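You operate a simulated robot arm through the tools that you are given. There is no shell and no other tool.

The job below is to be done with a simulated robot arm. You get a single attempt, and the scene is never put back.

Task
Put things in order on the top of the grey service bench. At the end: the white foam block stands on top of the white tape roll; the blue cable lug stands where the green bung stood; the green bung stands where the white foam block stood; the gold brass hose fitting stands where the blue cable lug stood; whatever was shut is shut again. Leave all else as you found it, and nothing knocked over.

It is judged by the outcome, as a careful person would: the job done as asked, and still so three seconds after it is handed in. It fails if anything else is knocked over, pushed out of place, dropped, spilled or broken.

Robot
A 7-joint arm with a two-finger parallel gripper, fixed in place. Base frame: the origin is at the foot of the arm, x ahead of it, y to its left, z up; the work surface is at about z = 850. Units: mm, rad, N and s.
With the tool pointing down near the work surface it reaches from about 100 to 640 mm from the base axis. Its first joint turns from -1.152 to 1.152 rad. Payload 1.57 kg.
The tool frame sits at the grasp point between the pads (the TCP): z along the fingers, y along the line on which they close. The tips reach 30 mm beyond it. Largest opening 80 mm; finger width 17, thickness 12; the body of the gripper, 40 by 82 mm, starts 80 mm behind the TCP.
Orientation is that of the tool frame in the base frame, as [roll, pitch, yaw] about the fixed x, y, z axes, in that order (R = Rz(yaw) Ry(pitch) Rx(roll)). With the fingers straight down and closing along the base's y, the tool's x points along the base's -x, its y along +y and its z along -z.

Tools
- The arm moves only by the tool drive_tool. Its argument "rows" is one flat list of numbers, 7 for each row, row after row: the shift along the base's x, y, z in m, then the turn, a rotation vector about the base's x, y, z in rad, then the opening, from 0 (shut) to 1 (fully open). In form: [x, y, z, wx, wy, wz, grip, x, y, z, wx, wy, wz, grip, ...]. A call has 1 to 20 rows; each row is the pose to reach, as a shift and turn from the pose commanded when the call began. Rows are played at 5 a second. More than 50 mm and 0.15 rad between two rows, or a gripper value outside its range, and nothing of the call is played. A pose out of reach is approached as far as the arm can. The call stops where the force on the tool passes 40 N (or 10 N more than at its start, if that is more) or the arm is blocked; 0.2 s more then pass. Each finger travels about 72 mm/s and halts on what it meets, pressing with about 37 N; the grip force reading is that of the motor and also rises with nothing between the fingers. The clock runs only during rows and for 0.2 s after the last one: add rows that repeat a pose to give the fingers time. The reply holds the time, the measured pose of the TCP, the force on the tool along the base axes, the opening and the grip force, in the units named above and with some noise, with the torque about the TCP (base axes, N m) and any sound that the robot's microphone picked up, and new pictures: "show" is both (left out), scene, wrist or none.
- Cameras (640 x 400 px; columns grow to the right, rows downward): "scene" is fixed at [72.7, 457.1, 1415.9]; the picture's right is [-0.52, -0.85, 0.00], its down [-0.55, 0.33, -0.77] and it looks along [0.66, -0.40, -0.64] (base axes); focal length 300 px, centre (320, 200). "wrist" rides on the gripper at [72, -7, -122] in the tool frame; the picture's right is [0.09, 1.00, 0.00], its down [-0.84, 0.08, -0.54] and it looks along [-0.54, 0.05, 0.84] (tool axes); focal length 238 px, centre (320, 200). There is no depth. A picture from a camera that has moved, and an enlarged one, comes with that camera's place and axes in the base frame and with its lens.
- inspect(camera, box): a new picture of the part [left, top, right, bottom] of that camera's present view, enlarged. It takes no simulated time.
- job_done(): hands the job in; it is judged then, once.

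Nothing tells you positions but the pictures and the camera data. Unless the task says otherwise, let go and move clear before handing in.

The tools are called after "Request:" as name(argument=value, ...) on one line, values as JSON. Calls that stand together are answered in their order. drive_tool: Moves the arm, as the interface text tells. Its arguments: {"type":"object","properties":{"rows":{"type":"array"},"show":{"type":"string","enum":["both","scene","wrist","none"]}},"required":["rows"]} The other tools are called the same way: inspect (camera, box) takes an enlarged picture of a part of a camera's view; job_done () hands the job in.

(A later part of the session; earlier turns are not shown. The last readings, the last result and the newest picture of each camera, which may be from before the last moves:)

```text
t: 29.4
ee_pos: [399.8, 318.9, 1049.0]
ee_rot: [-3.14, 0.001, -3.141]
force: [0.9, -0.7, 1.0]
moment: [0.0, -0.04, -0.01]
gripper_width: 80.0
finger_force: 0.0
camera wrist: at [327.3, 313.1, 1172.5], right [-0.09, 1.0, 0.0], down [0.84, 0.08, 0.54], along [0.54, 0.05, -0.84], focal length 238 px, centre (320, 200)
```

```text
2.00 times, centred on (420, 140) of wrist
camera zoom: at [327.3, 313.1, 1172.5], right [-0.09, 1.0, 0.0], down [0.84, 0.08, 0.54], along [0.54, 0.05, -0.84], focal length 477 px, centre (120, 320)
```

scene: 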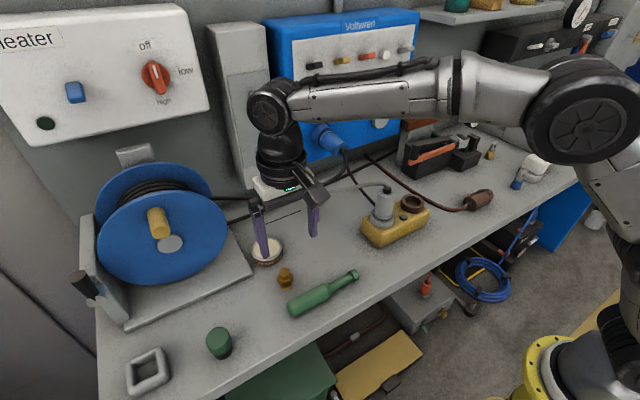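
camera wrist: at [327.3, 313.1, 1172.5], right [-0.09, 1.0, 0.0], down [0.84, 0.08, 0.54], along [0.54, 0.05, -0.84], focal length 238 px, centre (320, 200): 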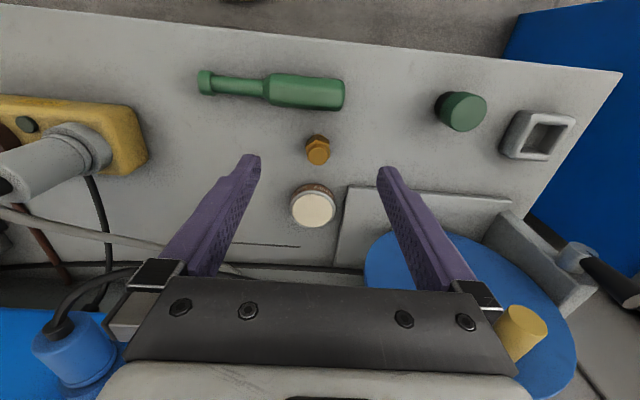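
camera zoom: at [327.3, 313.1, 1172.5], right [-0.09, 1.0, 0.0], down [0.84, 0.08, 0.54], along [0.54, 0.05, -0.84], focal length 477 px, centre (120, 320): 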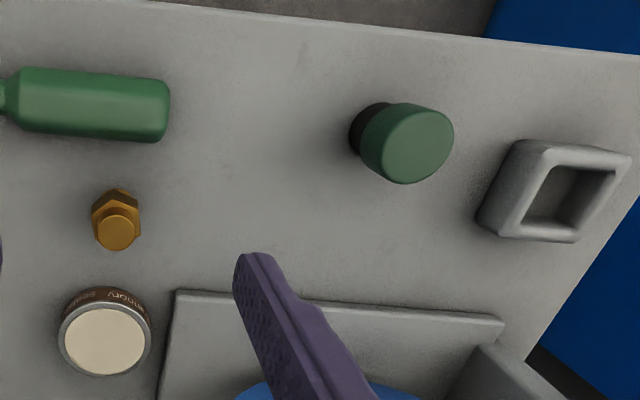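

The fitting is confirmed near (442, 322). I'll move above the bung and look before descending.

Request:
drive_tool(rows=[-0.006, 0.04, 0, 0, 0, 0, 1, -0.012, 0.08, 0, 0, 0, 0, 1, -0.018, 0.12, 0, 0, 0, 0, 1, -0.025, 0.161, 0, 0, 0, 0, 1, -0.025, 0.161, -0.04, 0, 0, 0, 1, -0.025, 0.161, -0.075, 0, 0, 0, 1, -0.025, 0.161, -0.075, 0, 0, 0, 1])

Request:
inspect(camera="wrist", box=[240, 80, 400, 180])

Request:
inspect(camera="scene", box=[160, 290, 280, 365])

```text
t: 31.0
ee_pos: [375.2, 480.8, 972.7]
ee_rot: [-3.141, 0.001, 3.141]
force: [0.0, 0.0, 0.1]
moment: [0.0, -0.04, -0.02]
gripper_width: 80.1
finger_force: 0.0
camera wrist: at [303.5, 475.0, 1096.2], right [-0.09, 1.0, 0.0], down [0.84, 0.08, 0.54], along [0.54, 0.05, -0.84], focal length 238 px, centre (320, 200)
```

scene: 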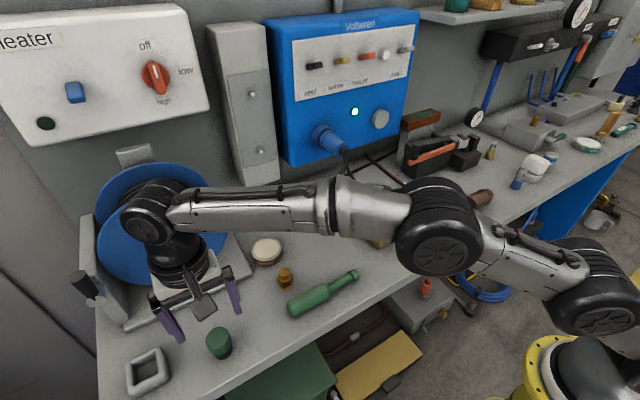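
wrist: 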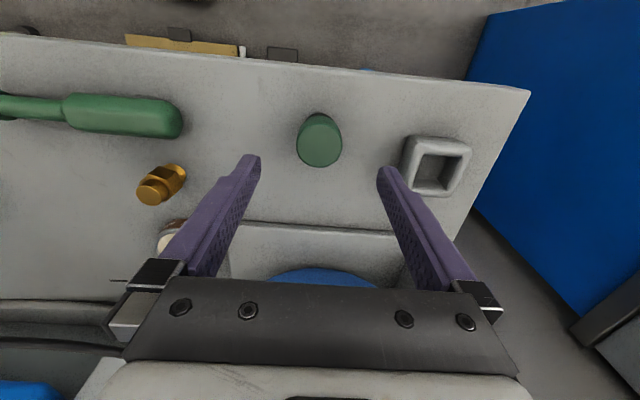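

```text
4.00 times, centred on (320, 130) of wrist
camera zoom: at [303.5, 475.0, 1096.2], right [-0.09, 1.0, 0.0], down [0.84, 0.08, 0.54], along [0.54, 0.05, -0.84], focal length 953 px, centre (320, 480)
```

zoom: 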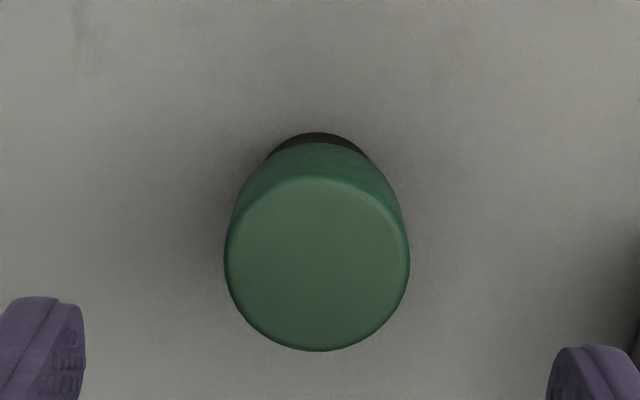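

```text
5.33 times, centred on (220, 328) of scene
camera zoom: at [72.7, 457.1, 1415.9], right [-0.52, -0.85, 0.0], down [-0.55, 0.33, -0.77], along [0.66, -0.4, -0.64], focal length 1603 px, centre (853, -480)
```

zoom: 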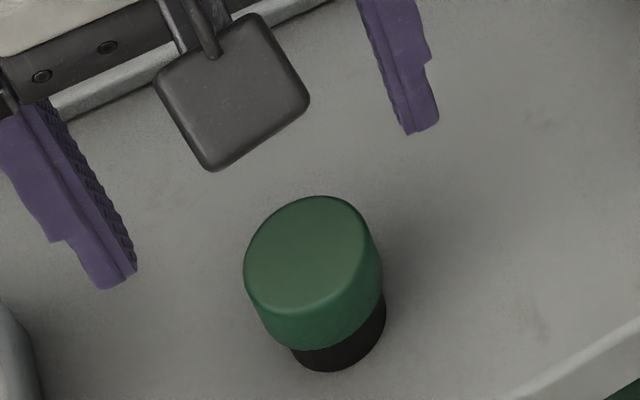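

The bung's top is centred under the tool at (375, 480.5) and about 40 mm across. I'll descend, grip the green cap and lift.

Request:
drive_tool(rows=[0, 0, -0.04, 0, 0, 0, 1, 0, 0, -0.07, 0, 0, 0, 1, 0, 0, -0.083, 0, 0, 0, 1, 0, 0, -0.083, 0, 0, 0, 1, 0, 0, -0.083, 0, 0, 0, 0.7, 0, 0, -0.083, 0, 0, 0, 0.4, 0, 0, -0.083, 0, 0, 0, 0.4, 0, 0, -0.083, 0, 0, 0, 0.4])

Request:
inspect(camera="scene", box=[160, 290, 280, 365])

```text
t: 32.8
ee_pos: [374.2, 481.1, 891.8]
ee_rot: [3.141, -0.001, -3.141]
force: [-0.2, 0.4, 0.0]
moment: [-0.01, -0.03, 0.0]
gripper_width: 38.5
finger_force: 36.5
camera wrist: at [303.3, 475.2, 1014.1], right [-0.09, 1.0, 0.0], down [0.84, 0.08, 0.54], along [0.54, 0.05, -0.84], focal length 238 px, centre (320, 200)
```

scene: 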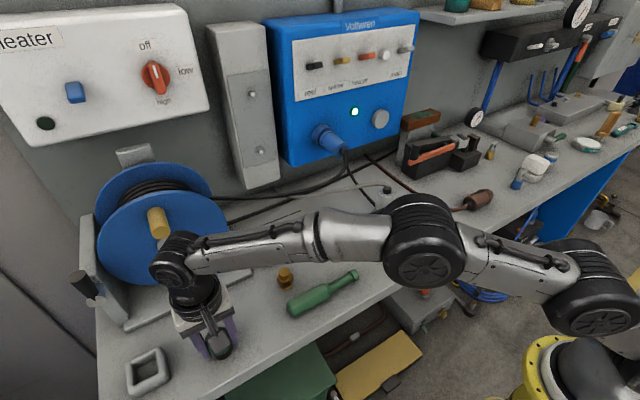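
wrist: 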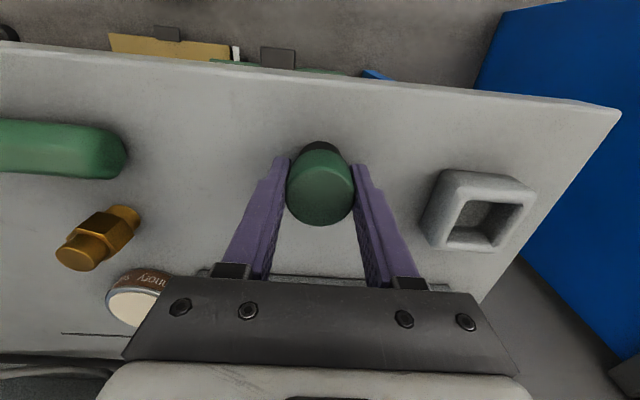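

```text
5.33 times, centred on (220, 328) of scene
camera zoom: at [72.7, 457.1, 1415.9], right [-0.52, -0.85, 0.0], down [-0.55, 0.33, -0.77], along [0.66, -0.4, -0.64], focal length 1603 px, centre (853, -480)
```

zoom: 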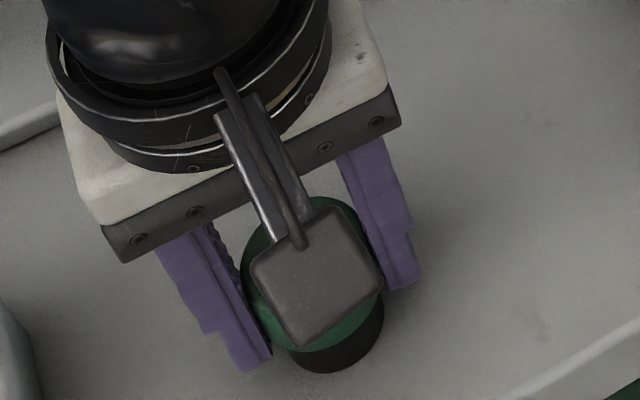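

The bung is gripped. I'll lift it, carry it to the foam block's old place at (481.5, 182) and stop just above the surface.

Request:
drive_tool(rows=[0, 0, 0.04, 0, 0, 0, 0.4, 0, 0, 0.08, 0, 0, 0, 0.4, 0, 0, 0.12, 0, 0, 0, 0.4, 0, 0, 0.16, 0, 0, 0, 0.4, 0.0152, -0.0427, 0.16, 0, 0, 0, 0.4, 0.0304, -0.0854, 0.16, 0, 0, 0, 0.4, 0.0456, -0.1281, 0.16, 0, 0, 0, 0.4, 0.0609, -0.1709, 0.16, 0, 0, 0, 0.4, 0.0761, -0.2136, 0.16, 0, 0, 0, 0.4, 0.0913, -0.2563, 0.16, 0, 0, 0, 0.4, 0.1065, -0.299, 0.16, 0, 0, 0, 0.4, 0.1065, -0.299, 0.12, 0, 0, 0, 0.4, 0.1065, -0.299, 0.08, 0, 0, 0, 0.4, 0.1065, -0.299, 0.04, 0, 0, 0, 0.4, 0.1065, -0.299, 0.01, 0, 0, 0, 0.4, 0.1065, -0.299, 0.01, 0, 0, 0, 0.4])

Request:
inspect(camera="scene", box=[270, 190, 390, 265])

```text
t: 36.2
ee_pos: [480.8, 182.7, 903.1]
ee_rot: [3.141, 0.0, -3.141]
force: [-0.7, 0.1, -1.1]
moment: [0.03, 0.0, 0.03]
gripper_width: 38.8
finger_force: 36.8
camera wrist: at [409.8, 176.4, 1025.5], right [-0.09, 1.0, 0.0], down [0.84, 0.08, 0.54], along [0.54, 0.05, -0.84], focal length 238 px, centre (320, 200)
```

scene: 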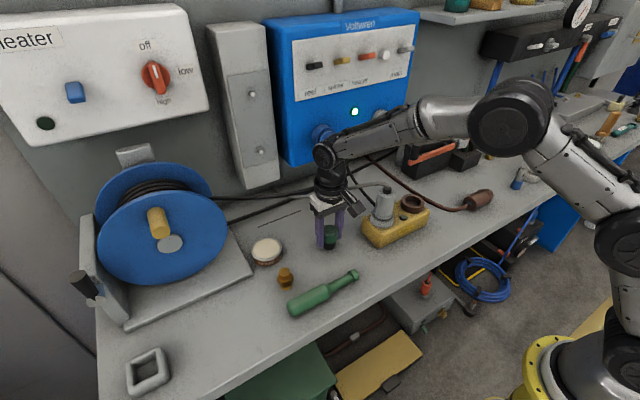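
wrist: 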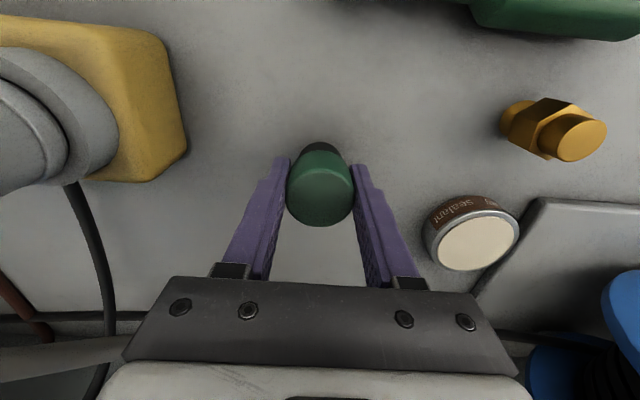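

```text
5.33 times, centred on (330, 228) of scene
camera zoom: at [72.7, 457.1, 1415.9], right [-0.52, -0.85, 0.0], down [-0.55, 0.33, -0.77], along [0.66, -0.4, -0.64], focal length 1603 px, centre (267, 53)
```

zoom: 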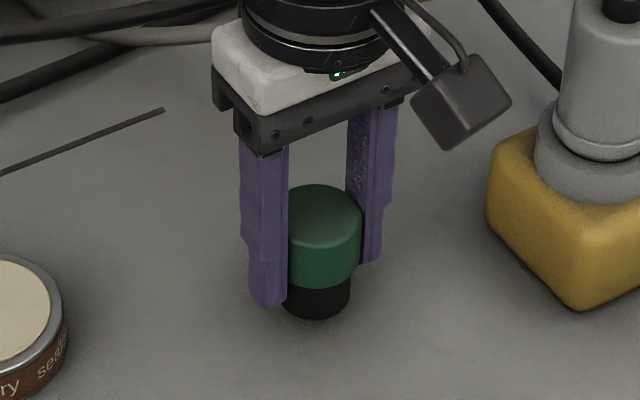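

The bung is 10 mm above its new place and upright. I'll lower it to its original grip height, release and rise.

Request:
drive_tool(rows=[0, 0, -0.006, 0, 0, 0, 0.4, 0, 0, -0.009, 0, 0, 0, 0.4, 0, 0, -0.0102, 0, 0, 0, 0.4, 0, 0, -0.0102, 0, 0, 0, 0.4, 0, 0, -0.01, 0, 0, 0, 0.47, 0, 0, -0.01, 0, 0, 0, 0.55, 0, 0, -0.01, 0, 0, 0, 0.7, 0, 0, -0.01, 0, 0, 0, 0.75, 0, 0, 0.02, 0, 0, 0, 0.75, 0, 0, 0.06, 0, 0, 0, 0.75, 0, 0, 0.1, 0, 0, 0, 0.75, 0, 0, 0.14, 0, 0, 0, 0.75, 0, 0, 0.14, 0, 0, 0, 0.75])

Request:
inspect(camera="scene", box=[270, 190, 390, 265])

Request:
inspect(camera="wrist", box=[240, 80, 400, 180])

```text
t: 39.0
ee_pos: [481.6, 181.8, 1042.2]
ee_rot: [-3.141, -0.001, -3.141]
force: [0.2, 0.1, -0.4]
moment: [-0.01, -0.02, -0.01]
gripper_width: 59.9
finger_force: 0.0
camera wrist: at [409.6, 175.9, 1165.0], right [-0.09, 1.0, 0.0], down [0.84, 0.08, 0.54], along [0.54, 0.05, -0.84], focal length 238 px, centre (320, 200)
```

scene: 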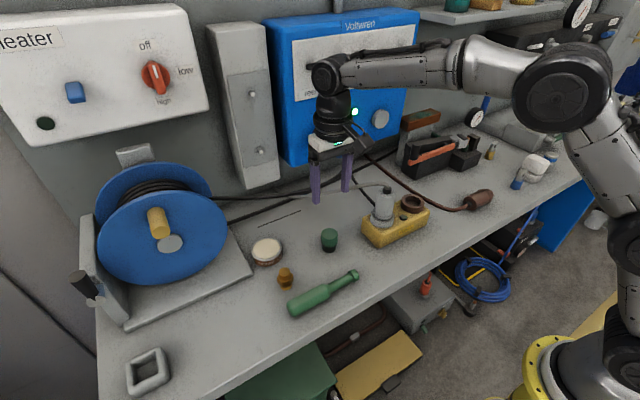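
wrist: 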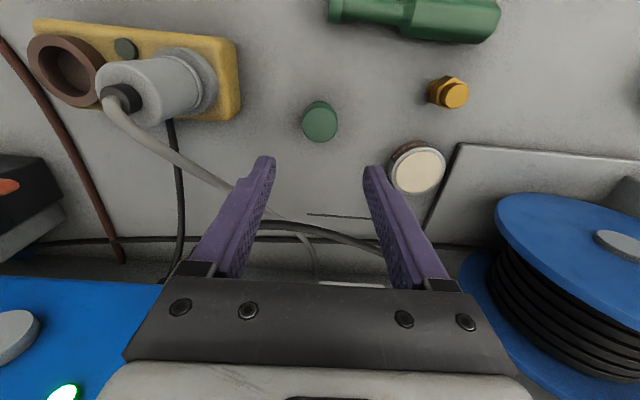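

```text
5.33 times, centred on (330, 228) of scene
camera zoom: at [72.7, 457.1, 1415.9], right [-0.52, -0.85, 0.0], down [-0.55, 0.33, -0.77], along [0.66, -0.4, -0.64], focal length 1603 px, centre (267, 53)
```

zoom: 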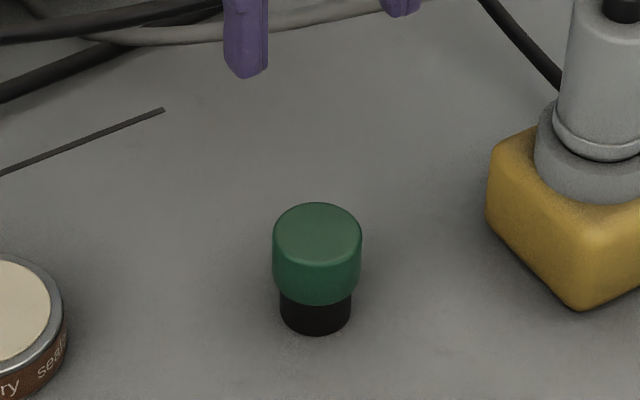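

```text
4.00 times, centred on (320, 130) of wrist
camera zoom: at [409.6, 175.9, 1165.0], right [-0.09, 1.0, 0.0], down [0.84, 0.08, 0.54], along [0.54, 0.05, -0.84], focal length 953 px, centre (320, 480)
```

zoom: 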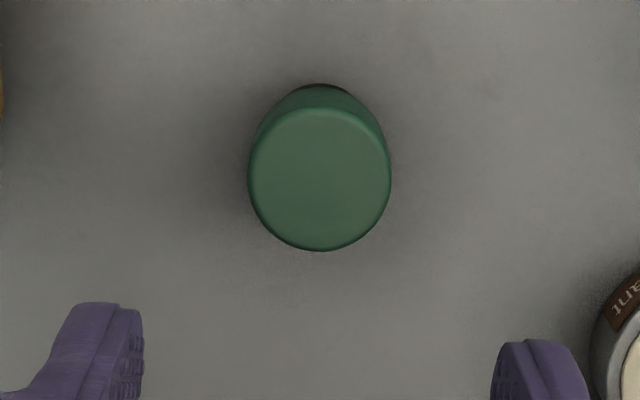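

The bung stands upright in the foam block's old place. Next I'll go to the blue lug on the right for a close look.

Request:
drive_tool(rows=[-0.007, -0.046, 0, 0, 0, 0, 0.75, -0.014, -0.092, 0, 0, 0, 0, 0.75, -0.021, -0.138, 0, 0, 0, 0, 0.75, -0.028, -0.184, 0, 0, 0, 0, 0.75, -0.035, -0.23, 0, 0, 0, 0, 0.75, -0.042, -0.276, 0, 0, 0, 0, 0.75, -0.049, -0.322, 0, 0, 0, 0, 0.75, -0.056, -0.368, 0, 0, 0, 0, 0.75, -0.063, -0.414, 0, 0, 0, 0, 0.75, -0.07, -0.46, 0, 0, 0, 0, 0.75, -0.077, -0.506, 0, 0, 0, 0, 0.75, -0.084, -0.552, 0, 0, 0, 0, 0.75, -0.09, -0.6, 0, 0, 0, 0, 0.75, -0.09, -0.622, -0.02, 0, 0, 0, 0.75, -0.09, -0.622, -0.04, 0, 0, 0, 0.75, -0.09, -0.622, -0.04, 0, 0, 0, 0.75])

Request:
inspect(camera="wrist", box=[240, 80, 400, 180])

Request:
inspect(camera="scene", box=[490, 150, 570, 200])

```text
t: 42.4
ee_pos: [391.8, -441.1, 1001.1]
ee_rot: [3.141, 0.0, 3.141]
force: [-0.3, 0.7, 0.4]
moment: [-0.01, 0.01, 0.01]
gripper_width: 59.9
finger_force: 0.1
camera wrist: at [320.0, -446.9, 1123.8], right [-0.09, 1.0, 0.0], down [0.84, 0.08, 0.54], along [0.54, 0.05, -0.84], focal length 238 px, centre (320, 200)
```

scene: 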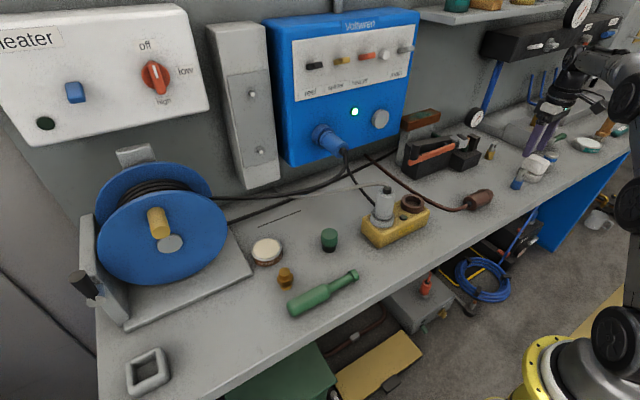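
wrist: 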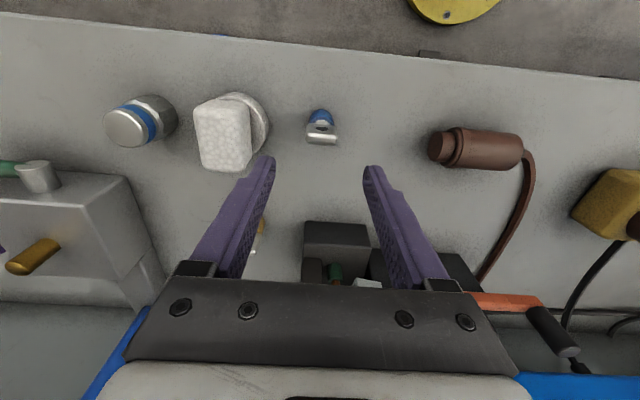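

```text
4.00 times, centred on (320, 130) of wrist
camera zoom: at [320.0, -446.9, 1123.8], right [-0.09, 1.0, 0.0], down [0.84, 0.08, 0.54], along [0.54, 0.05, -0.84], focal length 953 px, centre (320, 480)
```

zoom: 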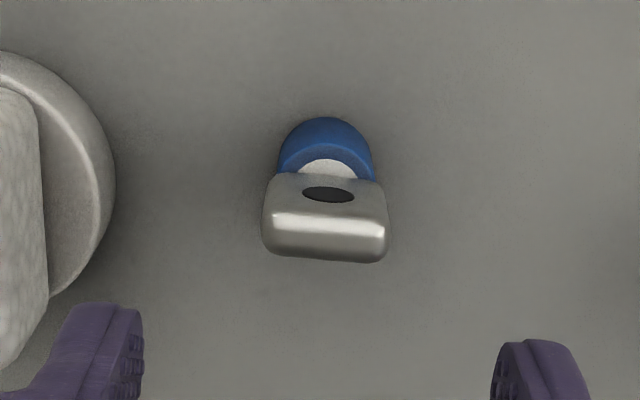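

```text
8.00 times, centred on (530, 175) of scene
camera zoom: at [72.7, 457.1, 1415.9], right [-0.52, -0.85, 0.0], down [-0.55, 0.33, -0.77], along [0.66, -0.4, -0.64], focal length 2404 px, centre (-1360, 400)
```

zoom: 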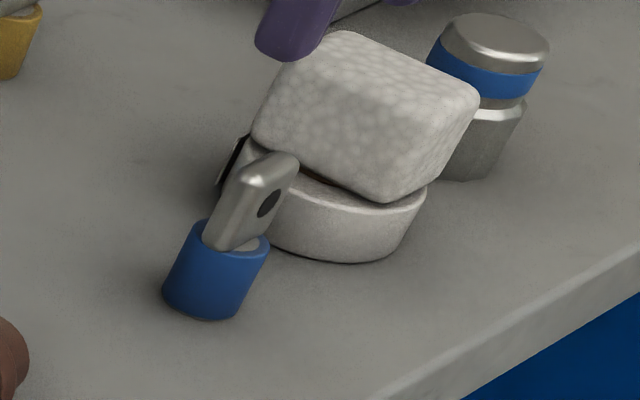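

The lug stands at (391.5, -440.5), about 64 mm tall, with its tongue wide along y, which suits the current closing direction. I'll descend and grip it.

Request:
drive_tool(rows=[0, 0, -0.04, 0, 0, 0, 0.75, 0, 0, -0.08, 0, 0, 0, 0.75, 0, 0, -0.1, 0, 0, 0, 0.75, 0, 0, -0.111, 0, 0, 0, 0.75, 0, 0, -0.111, 0, 0, 0, 0.6, 0, 0, -0.111, 0, 0, 0, 0.4, 0, 0, -0.111, 0, 0, 0, 0.25, 0, 0, -0.111, 0, 0, 0, 0.25, 0, 0, -0.111, 0, 0, 0, 0.25])

Request:
inspect(camera="scene", box=[480, 140, 576, 200])

Request:
inspect(camera="wrist", box=[240, 100, 400, 200])

```text
t: 44.4
ee_pos: [390.6, -439.3, 890.5]
ee_rot: [-3.142, 0.0, -3.141]
force: [0.4, -0.5, -1.1]
moment: [0.03, 0.01, -0.02]
gripper_width: 29.3
finger_force: 36.5
camera wrist: at [319.7, -446.2, 1013.3], right [-0.09, 1.0, 0.0], down [0.84, 0.08, 0.54], along [0.54, 0.05, -0.84], focal length 238 px, centre (320, 200)
```

scene: 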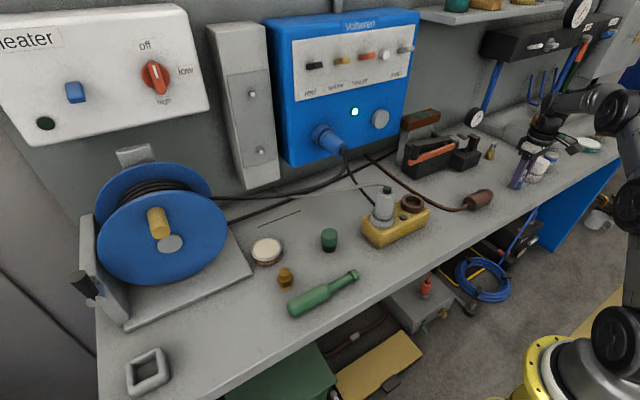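
wrist: 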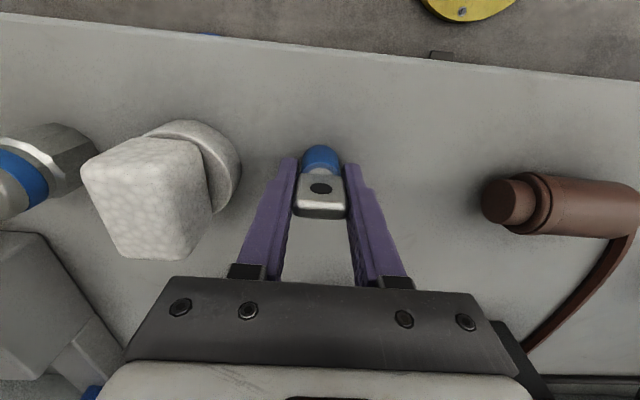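

```text
6.67 times, centred on (528, 170) of scene
camera zoom: at [72.7, 457.1, 1415.9], right [-0.52, -0.85, 0.0], down [-0.55, 0.33, -0.77], along [0.66, -0.4, -0.64], focal length 2004 px, centre (-1067, 400)
```

zoom: 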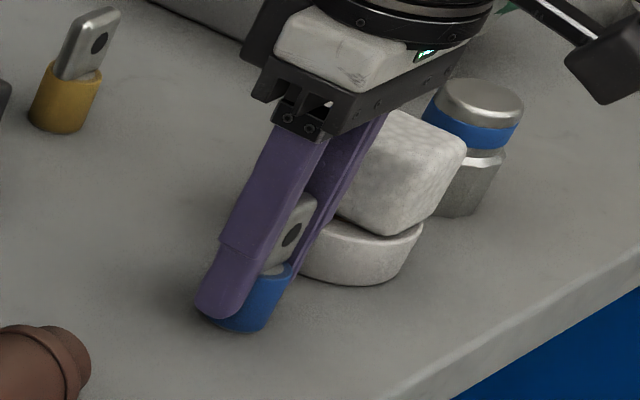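

```text
4.00 times, centred on (320, 150) of wrist
camera zoom: at [319.7, -446.2, 1013.3], right [-0.09, 1.0, 0.0], down [0.84, 0.08, 0.54], along [0.54, 0.05, -0.84], focal length 953 px, centre (320, 400)
```

zoom: 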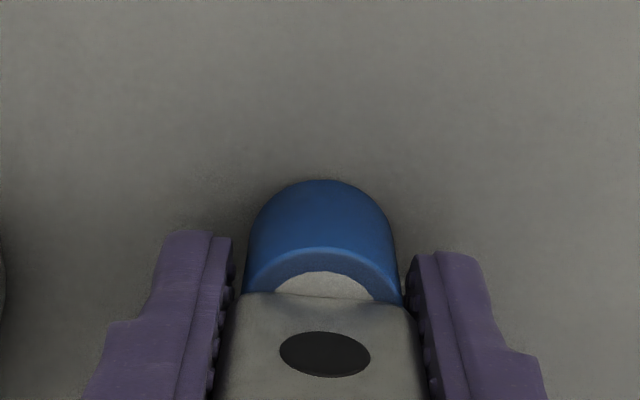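

The lug is gripped at 29 mm. I'll lift it and carry it left toward the bung's old place at (375, 480.5).

Request:
drive_tool(rows=[0, 0, 0.03, 0, 0, 0, 0.25, 0, 0, 0.075, 0, 0, 0, 0.25, 0, 0, 0.12, 0, 0, 0, 0.25, -0.001, 0.045, 0.15, 0, 0, 0, 0.25, -0.002, 0.09, 0.16, 0, 0, 0, 0.25, -0.003, 0.137, 0.16, 0, 0, 0, 0.25, -0.004, 0.184, 0.16, 0, 0, 0, 0.25, -0.005, 0.231, 0.16, 0, 0, 0, 0.25, -0.006, 0.278, 0.16, 0, 0, 0, 0.25, -0.007, 0.325, 0.16, 0, 0, 0, 0.25, -0.008, 0.372, 0.16, 0, 0, 0, 0.25, -0.009, 0.419, 0.16, 0, 0, 0, 0.25, -0.01, 0.466, 0.16, 0, 0, 0, 0.25, -0.011, 0.513, 0.16, 0, 0, 0, 0.25, -0.012, 0.56, 0.16, 0, 0, 0, 0.25, -0.013, 0.607, 0.16, 0, 0, 0, 0.25, -0.014, 0.654, 0.16, 0, 0, 0, 0.25, -0.015, 0.7, 0.16, 0, 0, 0, 0.25, -0.015, 0.745, 0.16, 0, 0, 0, 0.25])

```text
refused: row 4 steps farther than a row can; nothing moved
```

That was refused because one step was over 50 mm, so I'm resending with smaller steps.

Request:
drive_tool(rows=[0, 0, 0.03, 0, 0, 0, 0.25, 0, 0, 0.075, 0, 0, 0, 0.25, 0, 0, 0.12, 0, 0, 0, 0.25, -0.001, 0.02, 0.16, 0, 0, 0, 0.25, -0.002, 0.065, 0.16, 0, 0, 0, 0.25, -0.003, 0.112, 0.16, 0, 0, 0, 0.25, -0.004, 0.159, 0.16, 0, 0, 0, 0.25, -0.005, 0.206, 0.16, 0, 0, 0, 0.25, -0.006, 0.253, 0.16, 0, 0, 0, 0.25, -0.007, 0.3, 0.16, 0, 0, 0, 0.25, -0.008, 0.347, 0.16, 0, 0, 0, 0.25, -0.009, 0.394, 0.16, 0, 0, 0, 0.25, -0.01, 0.441, 0.16, 0, 0, 0, 0.25, -0.011, 0.488, 0.16, 0, 0, 0, 0.25, -0.012, 0.535, 0.16, 0, 0, 0, 0.25, -0.013, 0.582, 0.16, 0, 0, 0, 0.25, -0.014, 0.629, 0.16, 0, 0, 0, 0.25, -0.015, 0.676, 0.16, 0, 0, 0, 0.25, -0.015, 0.72, 0.16, 0, 0, 0, 0.25])

```text
t: 48.4
ee_pos: [375.6, 278.6, 1051.1]
ee_rot: [3.142, 0.0, -3.141]
force: [0.6, -0.6, 0.6]
moment: [0.0, 0.0, -0.01]
gripper_width: 28.9
finger_force: 36.9
camera wrist: at [303.9, 273.6, 1173.9], right [-0.09, 1.0, 0.0], down [0.84, 0.08, 0.54], along [0.54, 0.05, -0.84], focal length 238 px, centre (320, 200)
```

scene: 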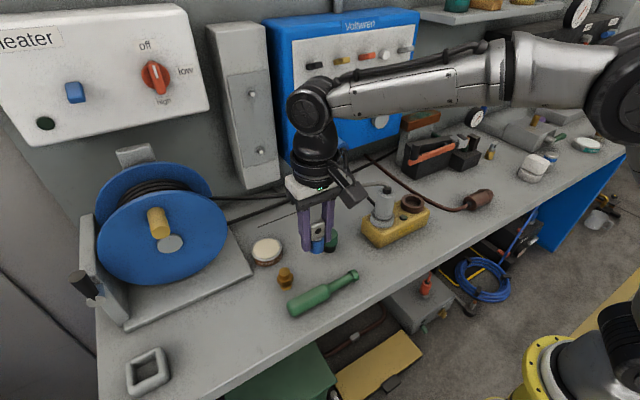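
wrist: 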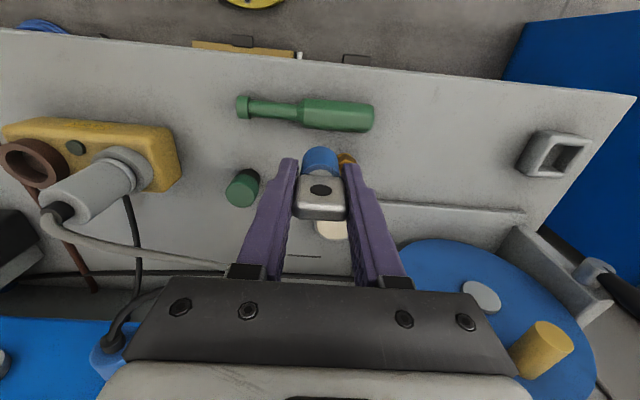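

The lug is held steady. I'll continue to the bung's old place and stop 10 mm above the surface.

Request:
drive_tool(rows=[0, 0.04, 0, 0, 0, 0, 0.25, 0, 0.08, 0, 0, 0, 0, 0.25, -0.001, 0.12, 0, 0, 0, 0, 0.25, -0.001, 0.16, 0, 0, 0, 0, 0.25, -0.0017, 0.2005, 0, 0, 0, 0, 0.25, -0.0017, 0.2005, -0.04, 0, 0, 0, 0.25, -0.0017, 0.2005, -0.08, 0, 0, 0, 0.25, -0.0017, 0.2005, -0.12, 0, 0, 0, 0.25, -0.0017, 0.2005, -0.15, 0, 0, 0, 0.25, -0.0017, 0.2005, -0.15, 0, 0, 0, 0.25])

Request:
inspect(camera="scene", box=[160, 290, 280, 365])

Request:
inspect(camera="wrist", box=[240, 100, 400, 200])

```text
t: 50.6
ee_pos: [374.1, 479.1, 901.0]
ee_rot: [-3.141, -0.001, 3.141]
force: [0.4, -0.1, -0.3]
moment: [-0.02, 0.01, 0.03]
gripper_width: 29.0
finger_force: 37.3
camera wrist: at [301.8, 473.7, 1022.7], right [-0.09, 1.0, 0.0], down [0.84, 0.08, 0.54], along [0.54, 0.05, -0.84], focal length 238 px, centre (320, 200)
```

scene: 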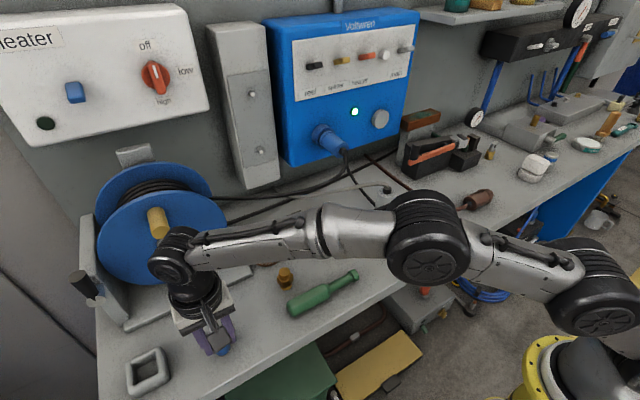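
wrist: 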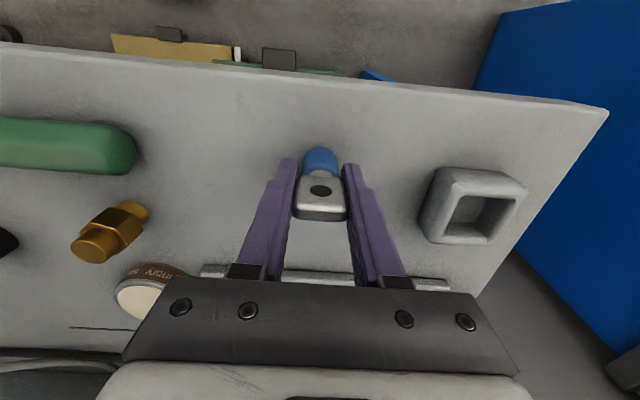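

```text
5.33 times, centred on (220, 328) of scene
camera zoom: at [72.7, 457.1, 1415.9], right [-0.52, -0.85, 0.0], down [-0.55, 0.33, -0.77], along [0.66, -0.4, -0.64], focal length 1603 px, centre (853, -480)
```

zoom: 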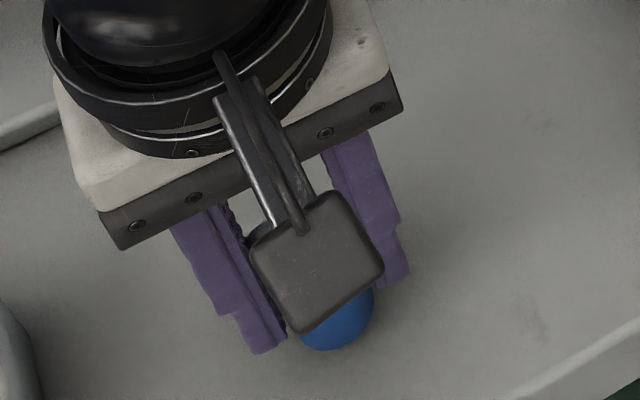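

```text
4.00 times, centred on (320, 150) of wrist
camera zoom: at [301.8, 473.7, 1022.7], right [-0.09, 1.0, 0.0], down [0.84, 0.08, 0.54], along [0.54, 0.05, -0.84], focal length 953 px, centre (320, 400)
```

zoom: 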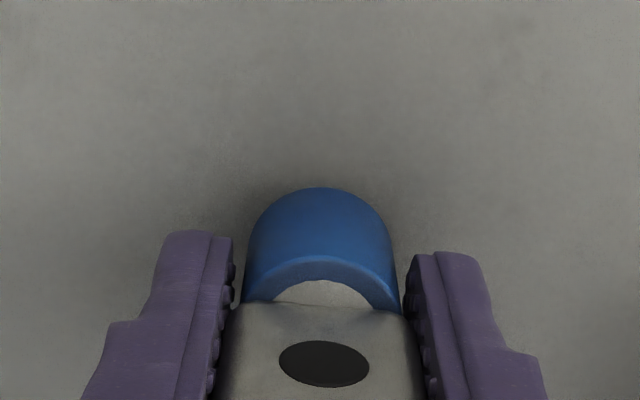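

Request:
drive_tool(rows=[0, 0.001, -0.006, 0, 0, 0, 0.25, 0, 0.001, -0.009, 0, 0, 0, 0.25, 0, 0.001, -0.01, 0, 0, 0, 0.25, 0, 0.001, -0.01, 0, 0, 0, 0.25], show="none")

Request:
inspect(camera="scene", box=[160, 290, 280, 365])

Request:
inspect(camera="wrist", box=[240, 100, 400, 200])

```text
t: 51.6
ee_pos: [374.8, 480.5, 890.4]
ee_rot: [3.139, 0.001, 3.141]
force: [-0.2, 0.4, -0.8]
moment: [-0.03, 0.01, -0.03]
gripper_width: 29.1
finger_force: 37.3
```

```text
5.33 times, centred on (220, 328) of scene
camera zoom: at [72.7, 457.1, 1415.9], right [-0.52, -0.85, 0.0], down [-0.55, 0.33, -0.77], along [0.66, -0.4, -0.64], focal length 1603 px, centre (853, -480)
```

zoom: 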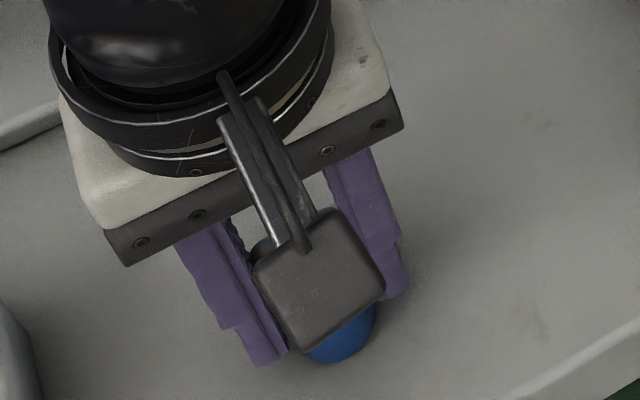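

```text
4.00 times, centred on (320, 150) of wrist
camera zoom: at [302.4, 474.9, 1013.5], right [-0.09, 1.0, 0.0], down [0.84, 0.08, 0.54], along [0.54, 0.05, -0.84], focal length 953 px, centre (320, 400)
```

zoom: 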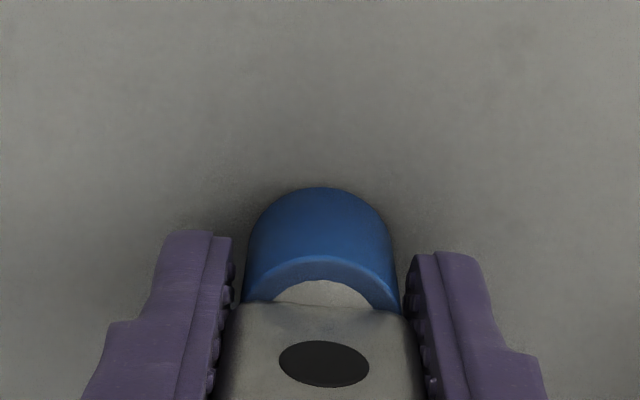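

Request:
drive_tool(rows=[0, 0, -0.0005, 0, 0, 0, 0.25, 0, 0, -0.001, 0, 0, 0, 0.25, 0, 0, -0.001, 0, 0, 0, 0.25], show="none")

```text
t: 52.4
ee_pos: [374.6, 480.6, 888.8]
ee_rot: [-3.141, 0.001, -3.14]
force: [0.2, 0.3, -0.2]
moment: [-0.03, -0.01, -0.01]
gripper_width: 29.2
finger_force: 37.3
```

There is still no contact force, so I'll go down another millimetre or two in small steps.

Request:
drive_tool(rows=[0, 0, -0.0005, 0, 0, 0, 0.25, 0, 0, -0.001, 0, 0, 0, 0.25, 0, 0, -0.001, 0, 0, 0, 0.25], show="none")

Request:
inspect(camera="wrist", box=[240, 100, 400, 200])

```text
t: 53.2
ee_pos: [374.6, 480.9, 888.8]
ee_rot: [3.14, 0.002, 3.141]
force: [-1.5, -1.3, 6.5]
moment: [-0.07, 0.07, -0.02]
gripper_width: 28.9
finger_force: 36.3
```

```text
4.00 times, centred on (320, 150) of wrist
camera zoom: at [302.7, 475.2, 1012.5], right [-0.09, 1.0, 0.0], down [0.84, 0.08, 0.54], along [0.54, 0.05, -0.84], focal length 953 px, centre (320, 400)
```

zoom: 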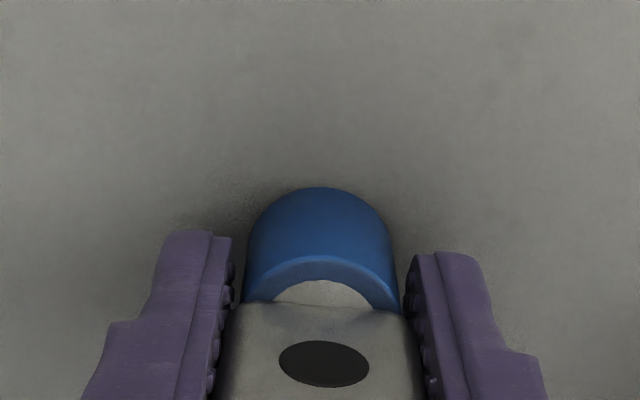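

Contact at 6.5 N. I'll release gently and rise.

Request:
drive_tool(rows=[0, 0, 0.0005, 0, 0, 0, 0.25, 0, 0, 0.001, 0, 0, 0, 0.38, 0, 0, 0.001, 0, 0, 0, 0.5, 0, 0, 0.001, 0, 0, 0, 0.65, 0, 0, 0.001, 0, 0, 0, 0.7, 0, 0, 0.03, 0, 0, 0, 0.7, 0, 0, 0.07, 0, 0, 0, 0.7, 0, 0, 0.11, 0, 0, 0, 0.7, 0, 0, 0.15, 0, 0, 0, 0.7, 0, 0, 0.15, 0, 0, 0, 0.7])

Request:
inspect(camera="scene", box=[160, 290, 280, 365])

Request:
inspect(camera="wrist", box=[240, 60, 400, 160])

```text
t: 55.4
ee_pos: [374.5, 479.9, 1038.4]
ee_rot: [-3.139, 0.0, -3.141]
force: [0.3, -0.7, -0.4]
moment: [0.01, -0.01, 0.02]
gripper_width: 56.0
finger_force: 0.0
camera wrist: at [302.9, 474.2, 1161.3], right [-0.09, 1.0, 0.0], down [0.84, 0.08, 0.54], along [0.54, 0.05, -0.84], focal length 238 px, centre (320, 200)
```

scene: 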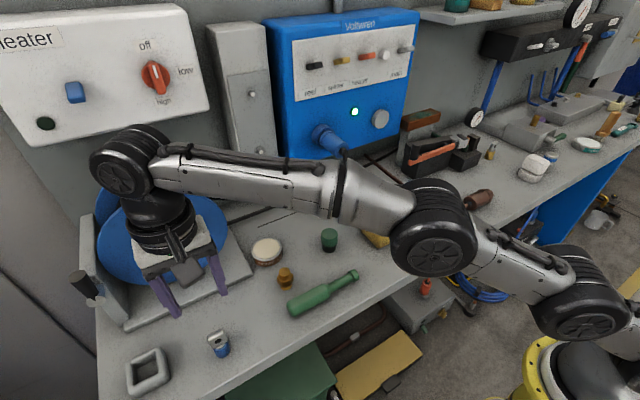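
wrist: 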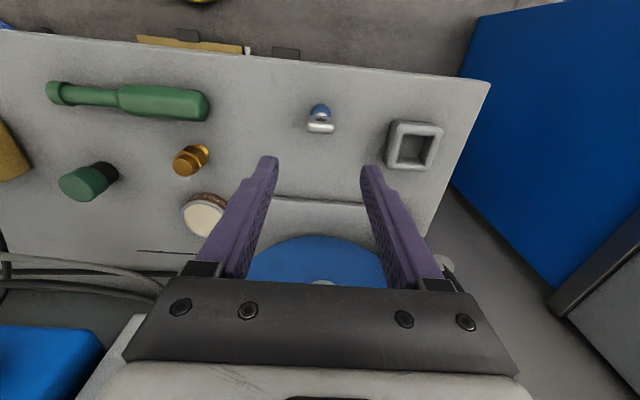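

```text
5.33 times, centred on (220, 328) of scene
camera zoom: at [72.7, 457.1, 1415.9], right [-0.52, -0.85, 0.0], down [-0.55, 0.33, -0.77], along [0.66, -0.4, -0.64], focal length 1603 px, centre (853, -480)
```

zoom: 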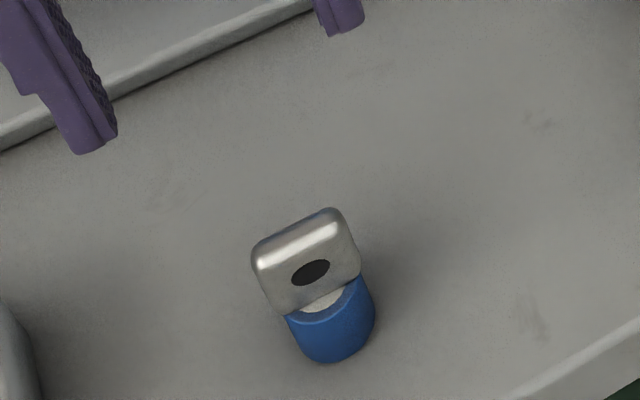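

```text
4.00 times, centred on (320, 110) of wrist
camera zoom: at [302.9, 474.2, 1161.3], right [-0.09, 1.0, 0.0], down [0.84, 0.08, 0.54], along [0.54, 0.05, -0.84], focal length 953 px, centre (320, 560)
```

zoom: 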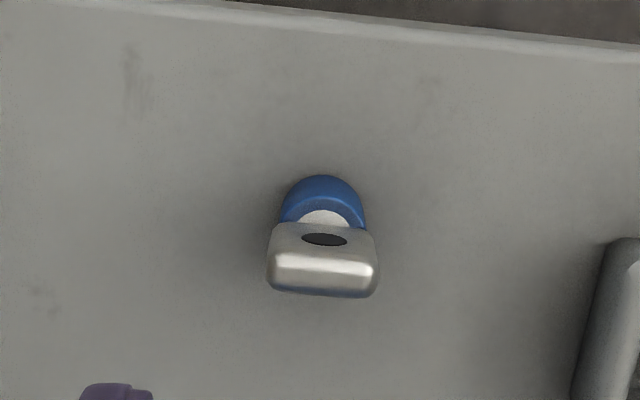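

The lug stands upright where the bung was. Now I'll move above the brass fitting for a close look.

Request:
drive_tool(rows=[0.016, -0.04, 0, 0, 0, 0, 0.7, 0.033, -0.08, 0, 0, 0, 0, 0.7, 0.05, -0.12, 0, 0, 0, 0, 0.7, 0.067, -0.159, 0, 0, 0, 0, 0.7, 0.067, -0.159, -0.045, 0, 0, 0, 0.7, 0.067, -0.159, -0.06, 0, 0, 0, 0.7, 0.067, -0.159, -0.06, 0, 0, 0, 0.7])

Request:
inspect(camera="wrist", box=[240, 80, 400, 180])

Request:
inspect(camera="scene", box=[245, 240, 325, 290])

```text
t: 57.0
ee_pos: [441.8, 321.1, 979.9]
ee_rot: [3.139, 0.0, 3.141]
force: [0.0, -0.5, 1.3]
moment: [-0.01, 0.01, 0.01]
gripper_width: 56.3
finger_force: 0.0
camera wrist: at [369.1, 316.2, 1102.2], right [-0.09, 1.0, 0.0], down [0.84, 0.08, 0.54], along [0.54, 0.05, -0.84], focal length 238 px, centre (320, 200)
```

scene: 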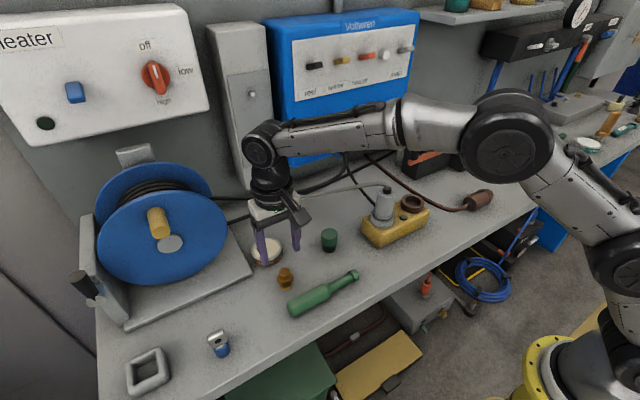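
wrist: 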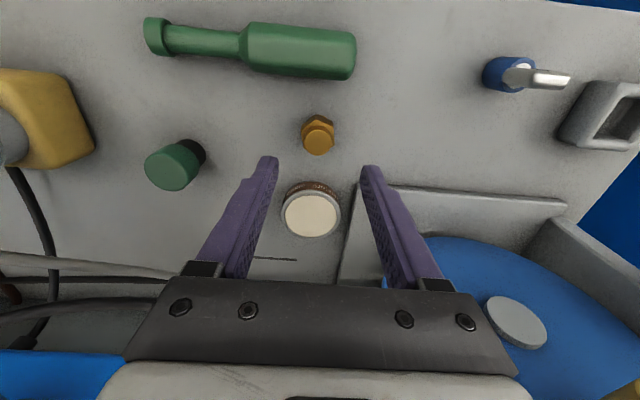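

```text
4.00 times, centred on (320, 130) of wrist
camera zoom: at [369.1, 316.2, 1102.2], right [-0.09, 1.0, 0.0], down [0.84, 0.08, 0.54], along [0.54, 0.05, -0.84], focal length 953 px, centre (320, 480)
```

zoom: 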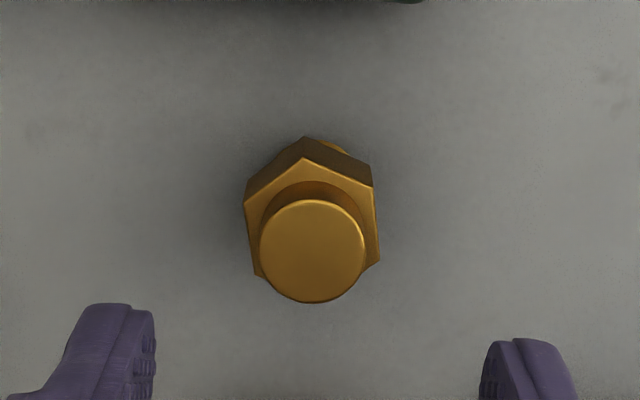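

```text
8.00 times, centred on (285, 265) of scene
camera zoom: at [72.7, 457.1, 1415.9], right [-0.52, -0.85, 0.0], down [-0.55, 0.33, -0.77], along [0.66, -0.4, -0.64], focal length 2404 px, centre (600, -320)
```

zoom: 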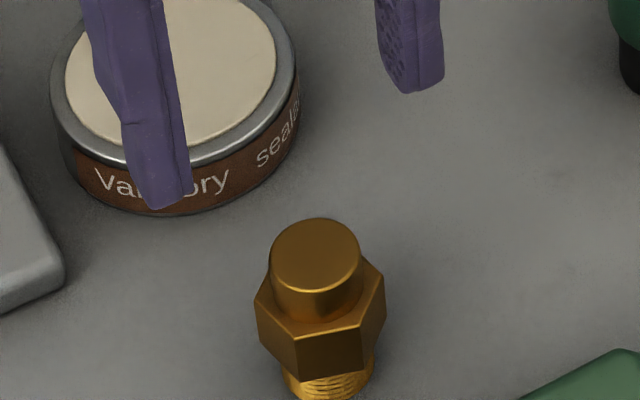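

The fitting is upright at (442.4, 321.4), with its hex flats yawed about 0.21 rad and roughly 30 mm across. I'll turn the tool to match, descend and grip the hex.

Request:
drive_tool(rows=[0.0005, 0, -0.02, 0, 0, 0.1, 0.7, 0.0005, 0, -0.04, 0, 0, 0.21, 0.7, 0.0005, 0, -0.075, 0, 0, 0.21, 0.7, 0.0005, 0, -0.095, 0, 0, 0.21, 0.7, 0.0005, 0, -0.095, 0, 0, 0.21, 0.6, 0.0005, 0, -0.095, 0, 0, 0.21, 0.45, 0.0005, 0, -0.095, 0, 0, 0.21, 0.25, 0.0005, 0, -0.095, 0, 0, 0.21, 0.25, 0.0005, 0, -0.095, 0, 0, 0.21, 0.25])

Request:
inspect(camera="wrist", box=[240, 100, 400, 200])

Request:
inspect(camera="scene", box=[245, 240, 325, 290])

```text
t: 59.0
ee_pos: [441.8, 321.7, 885.6]
ee_rot: [3.142, 0.0, -2.931]
force: [-0.5, 0.5, 0.0]
moment: [0.01, 0.0, -0.01]
gripper_width: 28.7
finger_force: 36.2
camera wrist: at [372.9, 301.2, 1007.7], right [-0.3, 0.95, 0.0], down [0.8, 0.25, 0.54], along [0.52, 0.16, -0.84], focal length 238 px, centre (320, 200)
```

scene: 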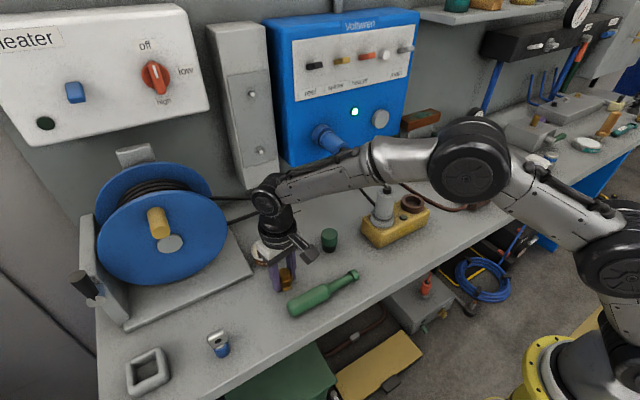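
wrist: 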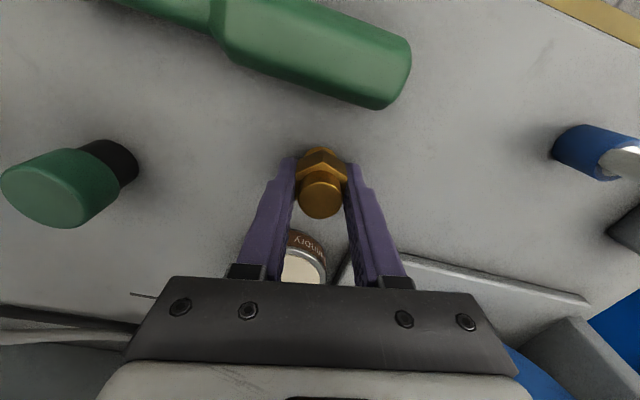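

```text
4.00 times, centred on (320, 150) of wrist
camera zoom: at [372.9, 301.2, 1007.7], right [-0.3, 0.95, 0.0], down [0.8, 0.25, 0.54], along [0.52, 0.16, -0.84], focal length 953 px, centre (320, 400)
```

zoom: 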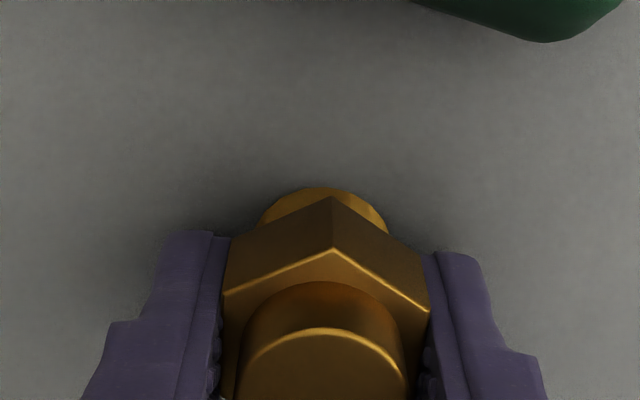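

```text
8.00 times, centred on (285, 265) of scene
camera zoom: at [72.7, 457.1, 1415.9], right [-0.52, -0.85, 0.0], down [-0.55, 0.33, -0.77], along [0.66, -0.4, -0.64], focal length 2404 px, centre (600, -320)
```

zoom: 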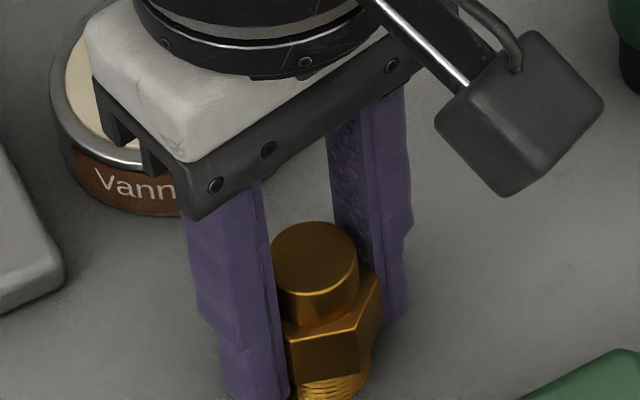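

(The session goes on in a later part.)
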